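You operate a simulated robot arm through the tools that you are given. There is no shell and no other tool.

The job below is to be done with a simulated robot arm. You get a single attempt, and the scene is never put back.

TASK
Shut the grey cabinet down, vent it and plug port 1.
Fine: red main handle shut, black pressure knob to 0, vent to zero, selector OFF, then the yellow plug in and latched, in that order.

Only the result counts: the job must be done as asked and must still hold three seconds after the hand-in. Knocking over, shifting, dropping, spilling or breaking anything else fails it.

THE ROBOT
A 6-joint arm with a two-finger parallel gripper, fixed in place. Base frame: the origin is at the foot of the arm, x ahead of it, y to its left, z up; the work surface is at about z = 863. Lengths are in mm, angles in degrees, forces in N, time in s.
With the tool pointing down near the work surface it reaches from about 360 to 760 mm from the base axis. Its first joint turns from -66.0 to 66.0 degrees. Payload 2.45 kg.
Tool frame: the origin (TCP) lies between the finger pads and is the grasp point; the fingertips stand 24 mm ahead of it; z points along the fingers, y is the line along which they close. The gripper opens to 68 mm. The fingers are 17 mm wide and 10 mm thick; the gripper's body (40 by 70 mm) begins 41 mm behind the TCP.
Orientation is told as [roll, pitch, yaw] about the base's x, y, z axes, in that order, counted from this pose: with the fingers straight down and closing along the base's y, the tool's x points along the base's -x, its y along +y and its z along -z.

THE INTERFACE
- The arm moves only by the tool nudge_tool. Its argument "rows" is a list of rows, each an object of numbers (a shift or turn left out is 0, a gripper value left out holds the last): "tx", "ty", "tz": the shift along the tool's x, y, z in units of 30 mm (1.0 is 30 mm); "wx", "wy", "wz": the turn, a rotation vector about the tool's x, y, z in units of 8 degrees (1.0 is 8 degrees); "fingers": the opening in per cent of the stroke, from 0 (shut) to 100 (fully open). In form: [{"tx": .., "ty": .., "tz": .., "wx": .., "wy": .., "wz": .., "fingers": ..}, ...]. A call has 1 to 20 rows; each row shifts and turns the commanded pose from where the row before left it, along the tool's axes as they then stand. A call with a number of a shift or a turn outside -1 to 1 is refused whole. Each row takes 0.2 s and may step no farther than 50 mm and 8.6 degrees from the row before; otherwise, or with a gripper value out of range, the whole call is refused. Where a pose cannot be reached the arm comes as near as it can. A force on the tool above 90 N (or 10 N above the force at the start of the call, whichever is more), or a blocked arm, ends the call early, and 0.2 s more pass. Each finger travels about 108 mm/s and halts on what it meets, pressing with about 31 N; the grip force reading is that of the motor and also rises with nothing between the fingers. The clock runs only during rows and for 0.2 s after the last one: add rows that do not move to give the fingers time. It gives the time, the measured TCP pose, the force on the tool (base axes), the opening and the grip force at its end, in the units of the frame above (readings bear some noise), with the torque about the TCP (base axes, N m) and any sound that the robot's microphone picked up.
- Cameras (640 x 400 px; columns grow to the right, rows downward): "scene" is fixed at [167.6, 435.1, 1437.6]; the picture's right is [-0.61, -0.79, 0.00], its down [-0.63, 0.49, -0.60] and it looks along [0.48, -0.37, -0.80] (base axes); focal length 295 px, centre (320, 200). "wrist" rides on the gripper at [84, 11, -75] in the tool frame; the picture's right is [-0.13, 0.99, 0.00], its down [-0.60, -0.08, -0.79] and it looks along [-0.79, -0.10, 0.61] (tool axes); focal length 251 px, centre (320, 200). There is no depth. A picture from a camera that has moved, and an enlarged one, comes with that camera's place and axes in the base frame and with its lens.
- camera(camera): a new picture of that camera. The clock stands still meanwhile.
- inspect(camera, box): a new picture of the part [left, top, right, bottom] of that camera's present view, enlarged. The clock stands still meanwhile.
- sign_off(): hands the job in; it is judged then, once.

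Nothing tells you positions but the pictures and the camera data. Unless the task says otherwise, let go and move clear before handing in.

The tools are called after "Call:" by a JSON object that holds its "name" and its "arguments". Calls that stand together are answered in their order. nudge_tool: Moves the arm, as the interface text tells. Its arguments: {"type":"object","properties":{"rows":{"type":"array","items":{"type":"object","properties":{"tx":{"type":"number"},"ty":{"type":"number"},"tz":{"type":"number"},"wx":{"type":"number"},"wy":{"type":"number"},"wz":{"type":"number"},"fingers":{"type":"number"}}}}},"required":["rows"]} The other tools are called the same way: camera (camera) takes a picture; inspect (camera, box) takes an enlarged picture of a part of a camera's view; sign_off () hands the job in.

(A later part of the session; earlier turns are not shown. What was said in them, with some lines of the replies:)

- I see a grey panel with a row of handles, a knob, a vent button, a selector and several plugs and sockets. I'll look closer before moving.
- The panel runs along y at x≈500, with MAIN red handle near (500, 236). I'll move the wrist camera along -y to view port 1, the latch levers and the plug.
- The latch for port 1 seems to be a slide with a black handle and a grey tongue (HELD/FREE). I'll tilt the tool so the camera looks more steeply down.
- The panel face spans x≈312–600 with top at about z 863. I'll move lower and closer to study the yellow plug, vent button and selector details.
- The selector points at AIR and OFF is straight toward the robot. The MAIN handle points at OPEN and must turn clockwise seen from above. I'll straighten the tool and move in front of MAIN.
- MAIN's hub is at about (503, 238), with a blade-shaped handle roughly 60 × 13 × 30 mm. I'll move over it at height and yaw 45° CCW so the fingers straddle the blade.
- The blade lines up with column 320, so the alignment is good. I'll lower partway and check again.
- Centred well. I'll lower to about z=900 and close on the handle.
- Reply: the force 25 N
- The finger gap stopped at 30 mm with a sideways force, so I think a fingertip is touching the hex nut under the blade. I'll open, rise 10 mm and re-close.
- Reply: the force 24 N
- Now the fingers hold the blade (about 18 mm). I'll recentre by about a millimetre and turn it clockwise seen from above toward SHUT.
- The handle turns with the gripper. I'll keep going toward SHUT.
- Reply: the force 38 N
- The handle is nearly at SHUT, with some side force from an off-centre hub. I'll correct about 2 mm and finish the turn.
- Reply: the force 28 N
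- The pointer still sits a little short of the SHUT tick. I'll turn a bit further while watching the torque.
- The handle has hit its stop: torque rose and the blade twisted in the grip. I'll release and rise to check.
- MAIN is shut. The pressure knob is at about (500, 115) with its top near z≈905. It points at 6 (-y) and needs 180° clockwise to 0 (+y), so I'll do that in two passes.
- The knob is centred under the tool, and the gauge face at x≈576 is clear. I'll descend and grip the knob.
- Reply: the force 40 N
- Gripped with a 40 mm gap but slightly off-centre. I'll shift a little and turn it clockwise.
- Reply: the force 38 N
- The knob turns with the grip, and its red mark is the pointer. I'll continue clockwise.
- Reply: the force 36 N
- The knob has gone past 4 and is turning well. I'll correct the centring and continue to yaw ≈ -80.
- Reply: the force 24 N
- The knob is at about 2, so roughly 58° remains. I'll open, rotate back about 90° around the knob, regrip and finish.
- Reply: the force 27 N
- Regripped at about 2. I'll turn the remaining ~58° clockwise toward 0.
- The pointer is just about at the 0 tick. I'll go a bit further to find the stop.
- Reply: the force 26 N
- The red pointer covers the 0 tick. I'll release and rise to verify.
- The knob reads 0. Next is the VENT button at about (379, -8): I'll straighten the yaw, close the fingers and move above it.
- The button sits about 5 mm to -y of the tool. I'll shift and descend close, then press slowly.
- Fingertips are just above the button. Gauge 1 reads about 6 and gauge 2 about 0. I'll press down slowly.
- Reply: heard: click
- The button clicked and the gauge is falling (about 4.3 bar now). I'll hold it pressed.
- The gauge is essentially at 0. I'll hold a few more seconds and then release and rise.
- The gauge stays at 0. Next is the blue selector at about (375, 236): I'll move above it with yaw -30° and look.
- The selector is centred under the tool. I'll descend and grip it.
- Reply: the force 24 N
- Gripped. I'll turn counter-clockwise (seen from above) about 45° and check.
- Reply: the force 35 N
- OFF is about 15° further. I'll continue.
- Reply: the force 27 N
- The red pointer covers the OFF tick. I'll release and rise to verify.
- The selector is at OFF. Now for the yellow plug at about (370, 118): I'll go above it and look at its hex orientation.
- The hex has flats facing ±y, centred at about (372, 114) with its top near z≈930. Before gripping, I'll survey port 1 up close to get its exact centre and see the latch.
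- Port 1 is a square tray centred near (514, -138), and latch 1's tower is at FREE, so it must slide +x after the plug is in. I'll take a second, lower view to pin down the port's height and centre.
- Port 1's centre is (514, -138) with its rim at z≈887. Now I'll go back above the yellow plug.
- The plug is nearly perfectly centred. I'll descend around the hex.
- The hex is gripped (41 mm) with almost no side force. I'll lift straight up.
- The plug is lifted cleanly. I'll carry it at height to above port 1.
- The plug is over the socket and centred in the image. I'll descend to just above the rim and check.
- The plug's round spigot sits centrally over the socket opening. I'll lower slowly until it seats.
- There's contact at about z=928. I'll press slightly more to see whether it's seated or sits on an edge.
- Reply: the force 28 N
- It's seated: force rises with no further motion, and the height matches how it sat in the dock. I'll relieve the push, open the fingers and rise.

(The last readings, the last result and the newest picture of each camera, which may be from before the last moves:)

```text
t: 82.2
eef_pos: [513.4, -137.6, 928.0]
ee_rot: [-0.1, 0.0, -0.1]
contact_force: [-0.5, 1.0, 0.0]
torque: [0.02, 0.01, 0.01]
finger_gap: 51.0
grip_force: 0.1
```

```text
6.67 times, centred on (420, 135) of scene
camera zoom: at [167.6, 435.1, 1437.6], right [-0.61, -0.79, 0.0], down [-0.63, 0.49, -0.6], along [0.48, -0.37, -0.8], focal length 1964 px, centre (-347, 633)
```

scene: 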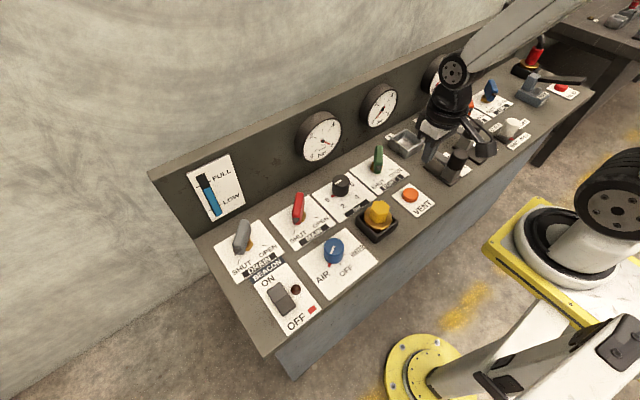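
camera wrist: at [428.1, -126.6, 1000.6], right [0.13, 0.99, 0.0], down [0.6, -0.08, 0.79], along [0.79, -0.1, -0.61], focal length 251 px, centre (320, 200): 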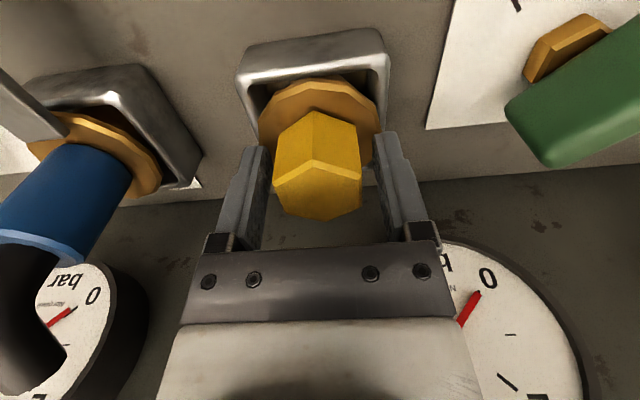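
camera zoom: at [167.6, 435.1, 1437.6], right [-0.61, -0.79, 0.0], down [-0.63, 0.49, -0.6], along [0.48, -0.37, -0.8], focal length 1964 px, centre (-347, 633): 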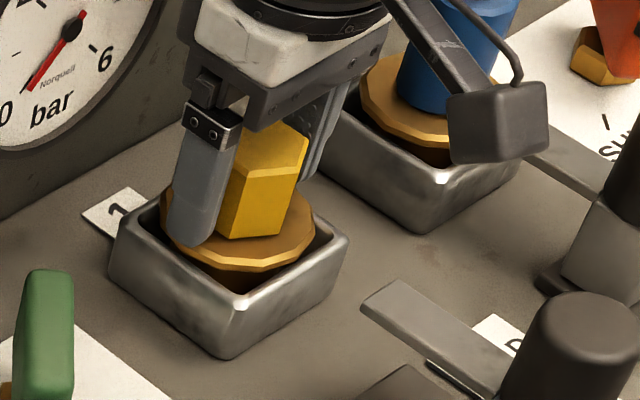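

The plug settled in and is standing upright. I'll rise clear and look at the plug and the latch tower.

Call:
{"name": "nudge_tool", "arguments": {"rows": [{"fingers": 100}, {"tz": -0.5}, {"tz": -1}, {"tz": -1}, {"tz": -1}, {}]}}

Call:
{"name": "camera", "arguments": {"camera": "wrist"}}

Call:
{"name": "inspect", "arguments": {"camera": "scene", "box": [380, 90, 500, 190]}}

```text
t: 83.6
eef_pos: [514.6, -135.9, 1032.2]
ee_rot: [0.0, 0.1, -0.1]
contact_force: [0.2, 0.4, 0.1]
torque: [0.02, -0.04, -0.01]
finger_gap: 67.9
grip_force: 0.0
```

```text
taken
camera wrist: at [429.3, -125.7, 1105.3], right [0.13, 0.99, 0.0], down [0.6, -0.08, 0.79], along [0.79, -0.1, -0.61], focal length 251 px, centre (320, 200)
```

wrist: 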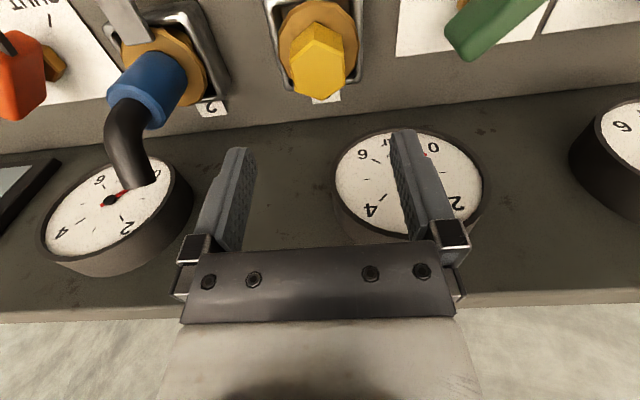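

```text
4.00 times, centred on (440, 140) of scene
camera zoom: at [167.6, 435.1, 1437.6], right [-0.61, -0.79, 0.0], down [-0.63, 0.49, -0.6], along [0.48, -0.37, -0.8], focal length 1178 px, centre (-160, 440)
```

zoom: 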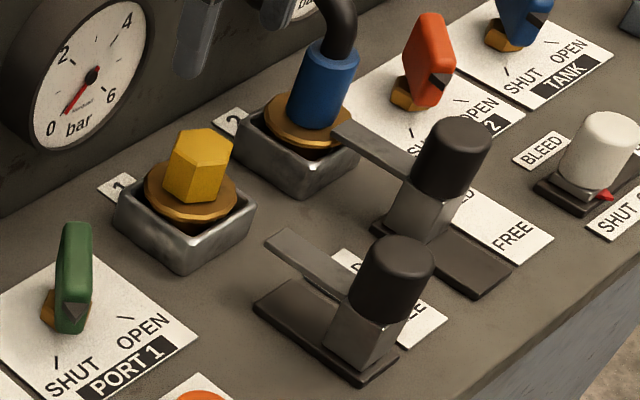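

The plug is in. The latch tower's black knob is at about (364, -144). I'll move above it for alignment.

Call:
{"name": "nudge_tool", "arguments": {"rows": [{"tx": 1, "ty": -0.05}, {"tx": 1, "ty": -0.05}, {"tx": 1, "ty": -0.05}, {"tx": 1, "ty": -0.05}, {"tx": 0.9}, {}, {}]}}

Call:
{"name": "camera", "arguments": {"camera": "wrist"}}

Call:
{"name": "inspect", "arguments": {"camera": "wrist", "box": [220, 0, 420, 125]}}

```text
t: 85.2
eef_pos: [366.3, -142.1, 1031.0]
ee_rot: [0.0, 0.1, -0.1]
contact_force: [0.3, -0.9, 0.1]
torque: [0.01, 0.03, 0.01]
finger_gap: 67.9
grip_force: 0.0
```

```text
taken
camera wrist: at [280.9, -131.6, 1104.4], right [0.13, 0.99, 0.0], down [0.6, -0.08, 0.79], along [0.79, -0.1, -0.61], focal length 251 px, centre (320, 200)
```

wrist: 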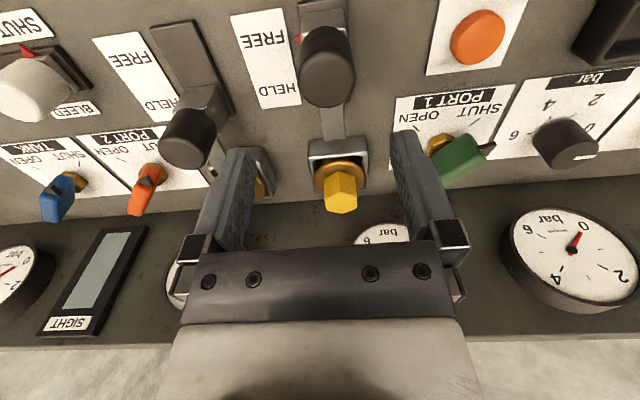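

```text
3.20 times, centred on (320, 62) of wrist
camera zoom: at [280.9, -131.6, 1104.4], right [0.13, 0.99, 0.0], down [0.6, -0.08, 0.79], along [0.79, -0.1, -0.61], focal length 805 px, centre (320, 640)
```

zoom: 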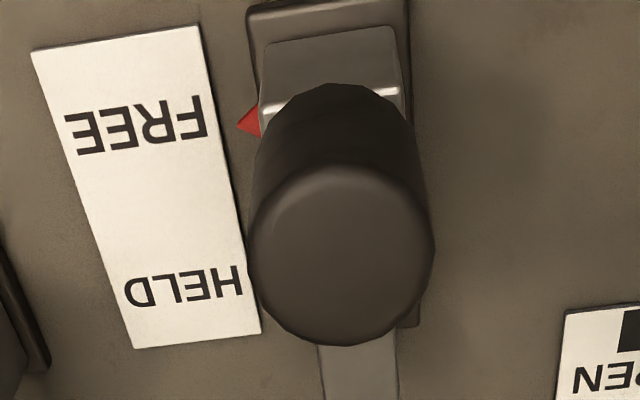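

The knob is about 5 mm toward +y of the tool. I'll correct, descend around it and grip.

Call:
{"name": "nudge_tool", "arguments": {"rows": [{"ty": 0.16, "tx": -0.08}, {"tz": 0.9}, {"tz": 0.9}, {"tz": 0.9}, {"tz": 0.5}, {"tz": 0.33}, {}]}}

Call:
{"name": "camera", "arguments": {"camera": "wrist"}}

Call:
{"name": "inspect", "arguments": {"camera": "scene", "box": [380, 90, 500, 190]}}

```text
t: 86.8
eef_pos: [369.5, -136.7, 925.8]
ee_rot: [0.0, 0.0, -0.1]
contact_force: [-0.3, -0.5, 0.2]
torque: [-0.01, 0.01, 0.03]
finger_gap: 67.9
grip_force: 0.0
```

```text
taken
camera wrist: at [284.7, -127.0, 999.2], right [0.13, 0.99, 0.0], down [0.6, -0.08, 0.79], along [0.79, -0.1, -0.61], focal length 251 px, centre (320, 200)
```

wrist: 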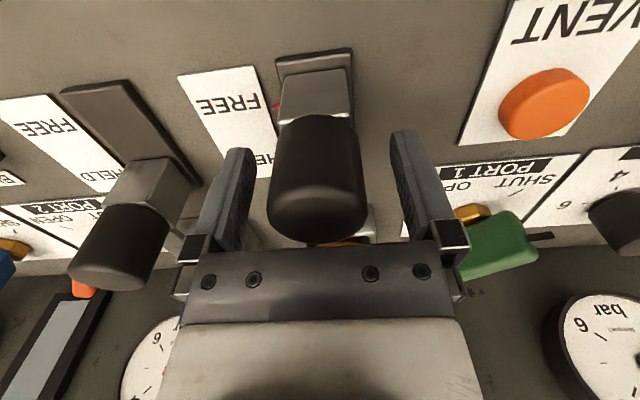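

```text
4.00 times, centred on (440, 140) of scene
camera zoom: at [167.6, 435.1, 1437.6], right [-0.61, -0.79, 0.0], down [-0.63, 0.49, -0.6], along [0.48, -0.37, -0.8], focal length 1178 px, centre (-160, 440)
```

zoom: 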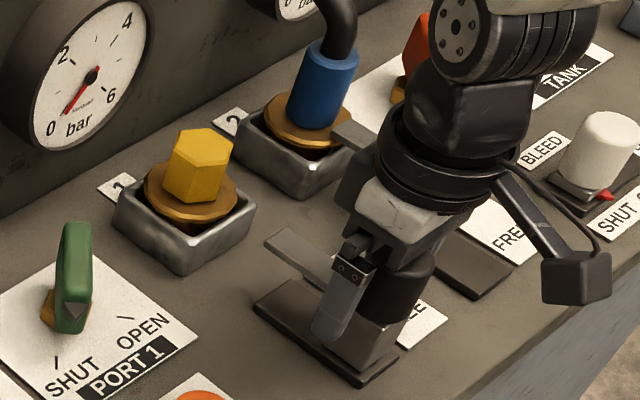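

Call:
{"name": "nudge_tool", "arguments": {"rows": [{"fingers": 0}, {"fingers": 0}, {"fingers": 0}, {}]}}

Call:
{"name": "camera", "arguments": {"camera": "wrist"}}

```text
t: 87.8
eef_pos: [370.6, -137.4, 925.1]
ee_rot: [0.0, -0.1, -0.1]
contact_force: [0.3, -2.3, -8.2]
torque: [-0.51, -0.18, -0.01]
finger_gap: 37.8
grip_force: 46.0
```

```text
taken
camera wrist: at [284.7, -127.1, 999.3], right [0.13, 0.99, 0.0], down [0.6, -0.08, 0.79], along [0.79, -0.1, -0.61], focal length 251 px, centre (320, 200)
```

wrist: 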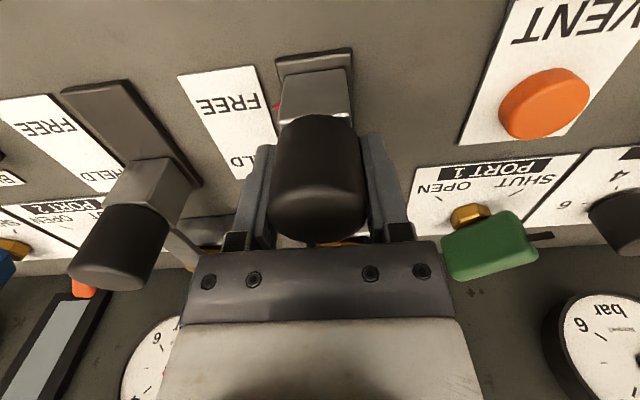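

The knob is gripped. I'll slide the latch +x toward the port in small steps.

Call:
{"name": "nudge_tool", "arguments": {"rows": [{"tx": -0.2}, {"tx": -0.25}, {"tx": -0.25}, {"tx": -0.25}, {}]}}

Call:
{"name": "camera", "arguments": {"camera": "wrist"}}

Call:
{"name": "inspect", "arguments": {"camera": "scene", "box": [380, 90, 500, 190]}}

```text
t: 89.0
eef_pos: [396.6, -137.5, 924.8]
ee_rot: [0.1, 0.2, 0.1]
contact_force: [0.1, 5.7, -35.1]
torque: [-0.86, -1.02, 0.14]
finger_gap: 37.6
grip_force: 44.9
```

```text
taken
camera wrist: at [312.2, -127.3, 999.7], right [0.13, 0.99, 0.0], down [0.61, -0.08, 0.79], along [0.78, -0.1, -0.61], focal length 251 px, centre (320, 200)
```

wrist: 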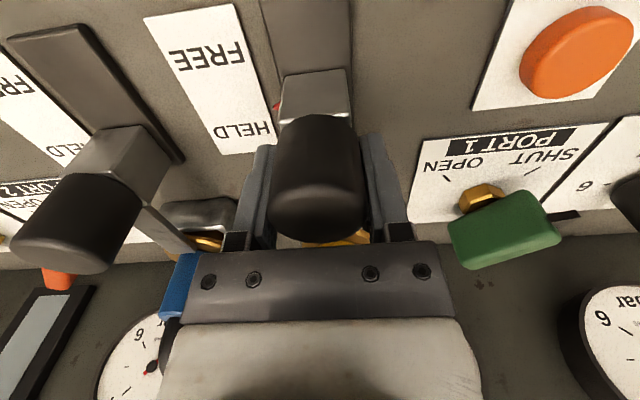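

```text
4.00 times, centred on (440, 140) of scene
camera zoom: at [168.0, 435.1, 1437.5], right [-0.61, -0.79, 0.0], down [-0.63, 0.49, -0.6], along [0.48, -0.37, -0.8], focal length 1178 px, centre (-160, 440)
```

zoom: 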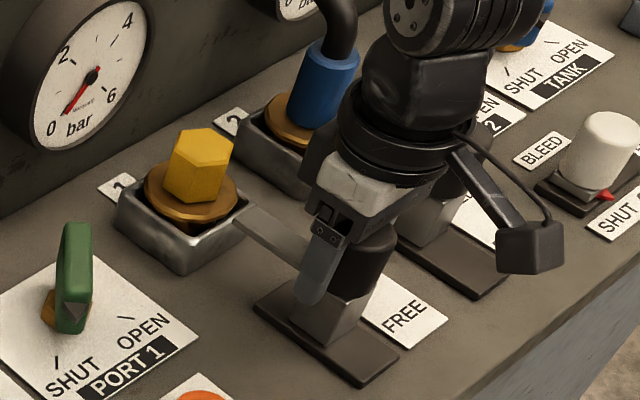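

The latch is sliding and the tongue is reaching the flange. I'll continue.

Call:
{"name": "nudge_tool", "arguments": {"rows": [{"tx": -0.2, "tz": 0.04}, {"tx": -0.2}, {}]}}

Call:
{"name": "inspect", "arguments": {"camera": "scene", "box": [380, 100, 460, 160]}}

Call:
{"name": "camera", "arguments": {"camera": "wrist"}}

```text
t: 89.8
eef_pos: [410.1, -137.8, 925.0]
ee_rot: [0.0, 0.0, -0.1]
contact_force: [2.3, 5.2, -13.0]
torque: [0.36, 0.74, -0.25]
finger_gap: 38.1
grip_force: 45.0
```

```text
6.67 times, centred on (420, 130) of scene
camera zoom: at [167.8, 435.2, 1437.5], right [-0.61, -0.79, 0.0], down [-0.63, 0.49, -0.6], along [0.48, -0.37, -0.8], focal length 1964 px, centre (-347, 667)
```

zoom: 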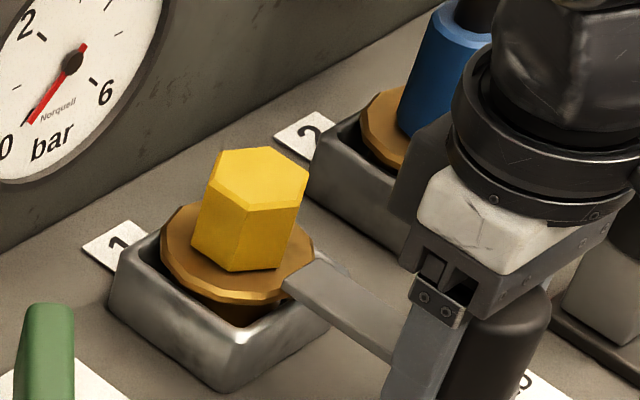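

```text
taken
camera wrist: at [324.8, -127.0, 999.5], right [0.13, 0.99, 0.0], down [0.6, -0.08, 0.79], along [0.79, -0.1, -0.61], focal length 251 px, centre (320, 200)
```

wrist: 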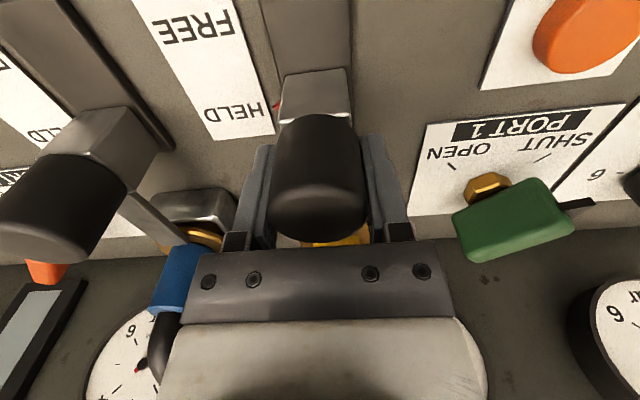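

The tongue is moving over the flange. I'll continue until the end stop.

Call:
{"name": "nudge_tool", "arguments": {"rows": [{"tx": -0.12}, {"tx": -0.12}, {}]}}

Call:
{"name": "inspect", "arguments": {"camera": "scene", "box": [380, 100, 460, 160]}}

```text
t: 90.6
eef_pos: [414.0, -137.5, 925.3]
ee_rot: [0.0, 0.2, 0.1]
contact_force: [-17.5, 2.2, -2.9]
torque: [-1.06, -1.13, 0.16]
finger_gap: 37.6
grip_force: 45.0
```

```text
6.67 times, centred on (420, 130) of scene
camera zoom: at [167.1, 435.1, 1437.6], right [-0.61, -0.79, 0.0], down [-0.63, 0.49, -0.6], along [0.48, -0.37, -0.8], focal length 1964 px, centre (-347, 667)
```

zoom: 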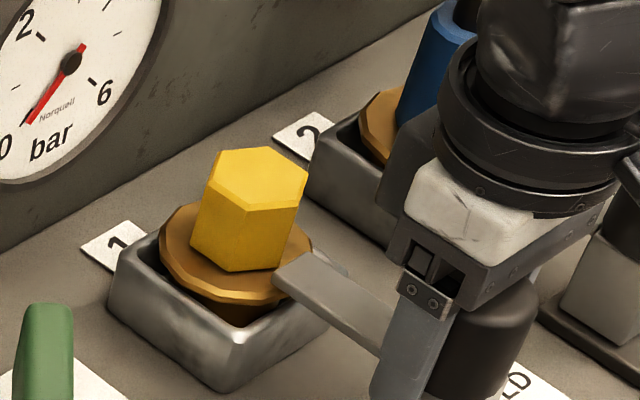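

Call:
{"name": "nudge_tool", "arguments": {"rows": [{"tx": -0.1}, {"tx": -0.1}, {}]}}

Call:
{"name": "inspect", "arguments": {"camera": "scene", "box": [380, 100, 460, 160]}}

```text
t: 91.4
eef_pos: [422.0, -137.1, 925.6]
ee_rot: [0.0, 0.1, -0.1]
contact_force: [-13.3, 3.1, -2.6]
torque: [-0.19, -0.44, -0.02]
finger_gap: 34.7
grip_force: 44.6
```

```text
6.67 times, centred on (420, 130) of scene
camera zoom: at [167.2, 435.2, 1437.6], right [-0.61, -0.79, 0.0], down [-0.63, 0.49, -0.6], along [0.48, -0.37, -0.8], focal length 1964 px, centre (-347, 667)
```

zoom: 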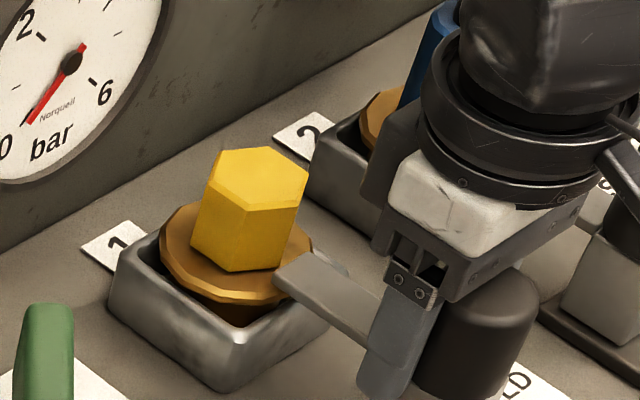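

The latch is at its end stop, since the fingers now slip on the knob while the tongue stays put. I'll open and rise clear.

Call:
{"name": "nudge_tool", "arguments": {"rows": [{"tx": 0.15}, {"fingers": 100}, {"fingers": 100}, {"fingers": 100}, {"tz": -0.5}, {"tz": -1}, {"tz": -1}, {"tz": -1}, {"tz": -1}, {}]}}

Call:
{"name": "camera", "arguments": {"camera": "wrist"}}

Call:
{"name": "inspect", "arguments": {"camera": "wrist", "box": [180, 0, 420, 180]}}

Call:
{"name": "camera", "arguments": {"camera": "scene"}}

Call:
{"name": "inspect", "arguments": {"camera": "scene", "box": [380, 90, 500, 190]}}

```text
t: 93.6
eef_pos: [418.7, -138.5, 1060.7]
ee_rot: [0.0, 0.0, 0.0]
contact_force: [-0.9, 0.0, 0.6]
torque: [0.02, -0.03, 0.02]
finger_gap: 68.1
grip_force: 0.0
```

```text
taken
camera wrist: at [333.4, -127.1, 1134.6], right [0.13, 0.99, 0.0], down [0.6, -0.08, 0.79], along [0.79, -0.1, -0.61], focal length 251 px, centre (320, 200)
```

wrist: 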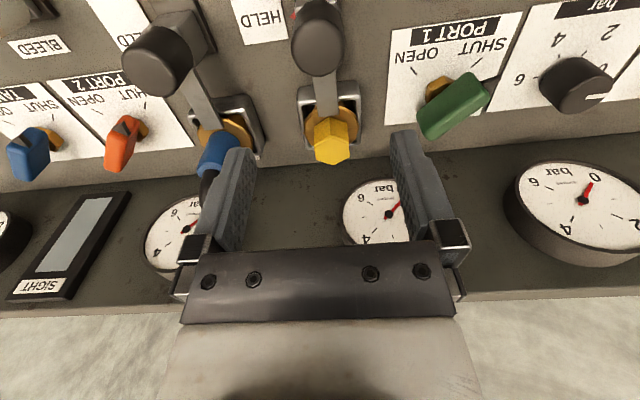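

```text
2.22 times, centred on (300, 90) of wrist
camera zoom: at [333.4, -127.1, 1134.6], right [0.13, 0.99, 0.0], down [0.6, -0.08, 0.79], along [0.79, -0.1, -0.61], focal length 559 px, centre (364, 444)
```

zoom: 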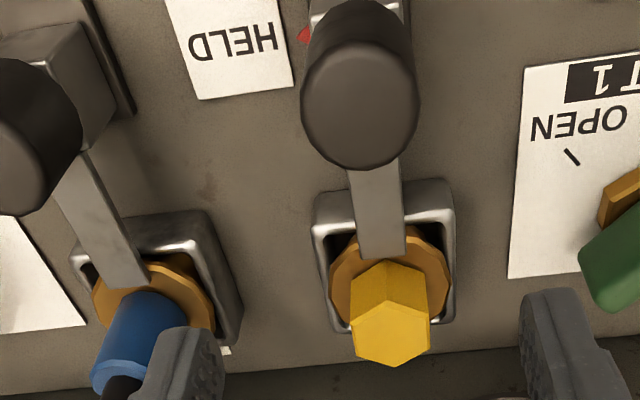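

```text
taken
```

scene: 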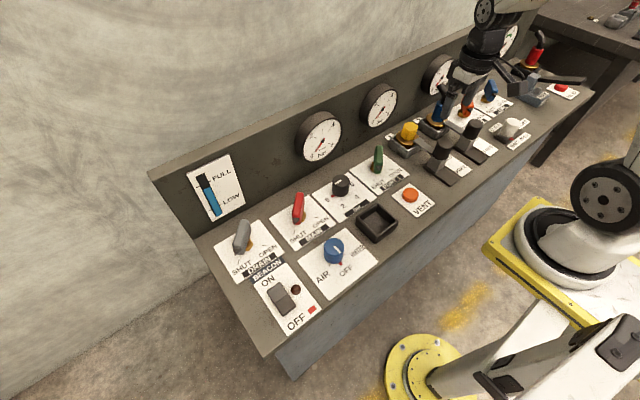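

```text
4.00 times, centred on (440, 140) of scene
camera zoom: at [167.6, 435.1, 1437.6], right [-0.61, -0.79, 0.0], down [-0.63, 0.49, -0.6], along [0.48, -0.37, -0.8], focal length 1178 px, centre (-160, 440)
```

zoom: 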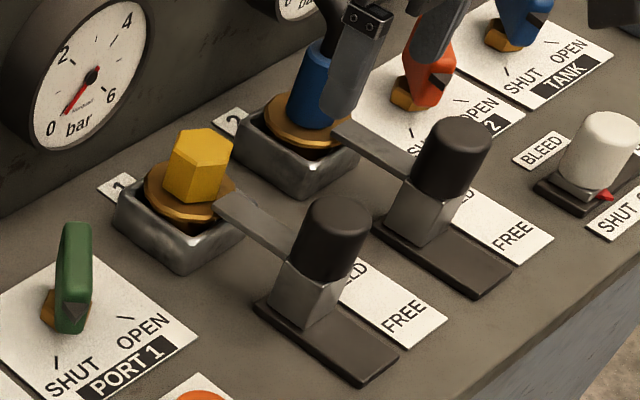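

Latch 1 is now at HELD, matching latch 2, with its tongue over the yellow plug's flange. I'll do a final check of the other controls and the gauge.

Call:
{"name": "inspect", "arguments": {"camera": "scene", "box": [240, 90, 440, 215]}}

Call:
{"name": "inspect", "arguments": {"camera": "scene", "box": [220, 180, 420, 330]}}

```text
3.20 times, centred on (340, 152) of scene
camera zoom: at [167.6, 435.1, 1437.6], right [-0.61, -0.79, 0.0], down [-0.63, 0.49, -0.6], along [0.48, -0.37, -0.8], focal length 943 px, centre (256, 352)
```

zoom: 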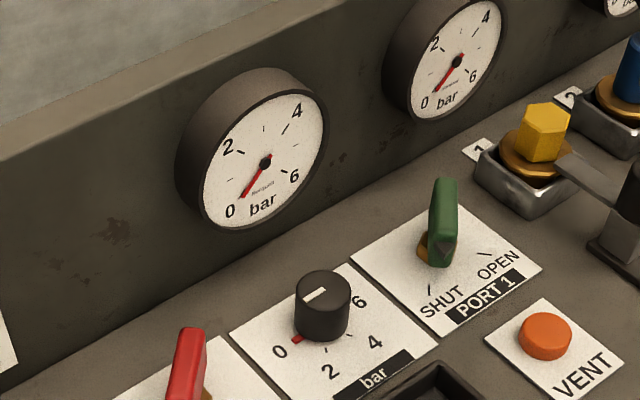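

```text
2.67 times, centred on (320, 255) of scene
camera zoom: at [167.6, 435.1, 1437.6], right [-0.61, -0.79, 0.0], down [-0.63, 0.49, -0.6], along [0.48, -0.37, -0.8], focal length 786 px, centre (320, 53)
```

zoom: 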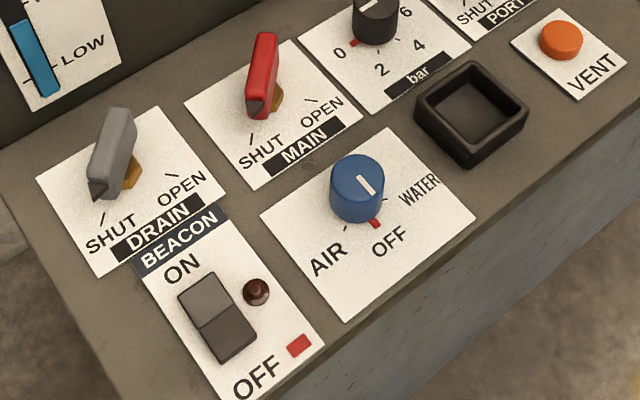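

All the requested states hold: MAIN is shut, the knob is at 0, the gauge reads 0, the selector is at OFF, and the plug is in port 1 with its latch at HELD. The arm is clear, so I'm handing in.

Call:
{"name": "sign_off", "arguments": {}}

```text
The job is handed in.
```

The grey cabinet is shut down and vented, and port 1 is plugged and latched. I did the steps in the order you gave and handed the job in; the tool only confirmed receipt, with no result yet.

- **Red main handle:** turned to SHUT, up against its stop.
- **Black pressure knob:** turned from 6 to 0, with its pointer covering the 0 tick.
- **Vent:** I held the button down until the main gauge fell from about 6 bar to 0. It was still at 0 in the last picture.
- **Blue selector:** turned from AIR to OFF, with its pointer covering the OFF tick.
- **Yellow plug:** seated in port 1. Its latch is pushed to the end stop at HELD, with the tongue over the plug's flange, the same as port 2.

In the final pictures, the nearby controls I hadn't meant to touch looked unchanged. I let go and moved the arm clear before handing in.
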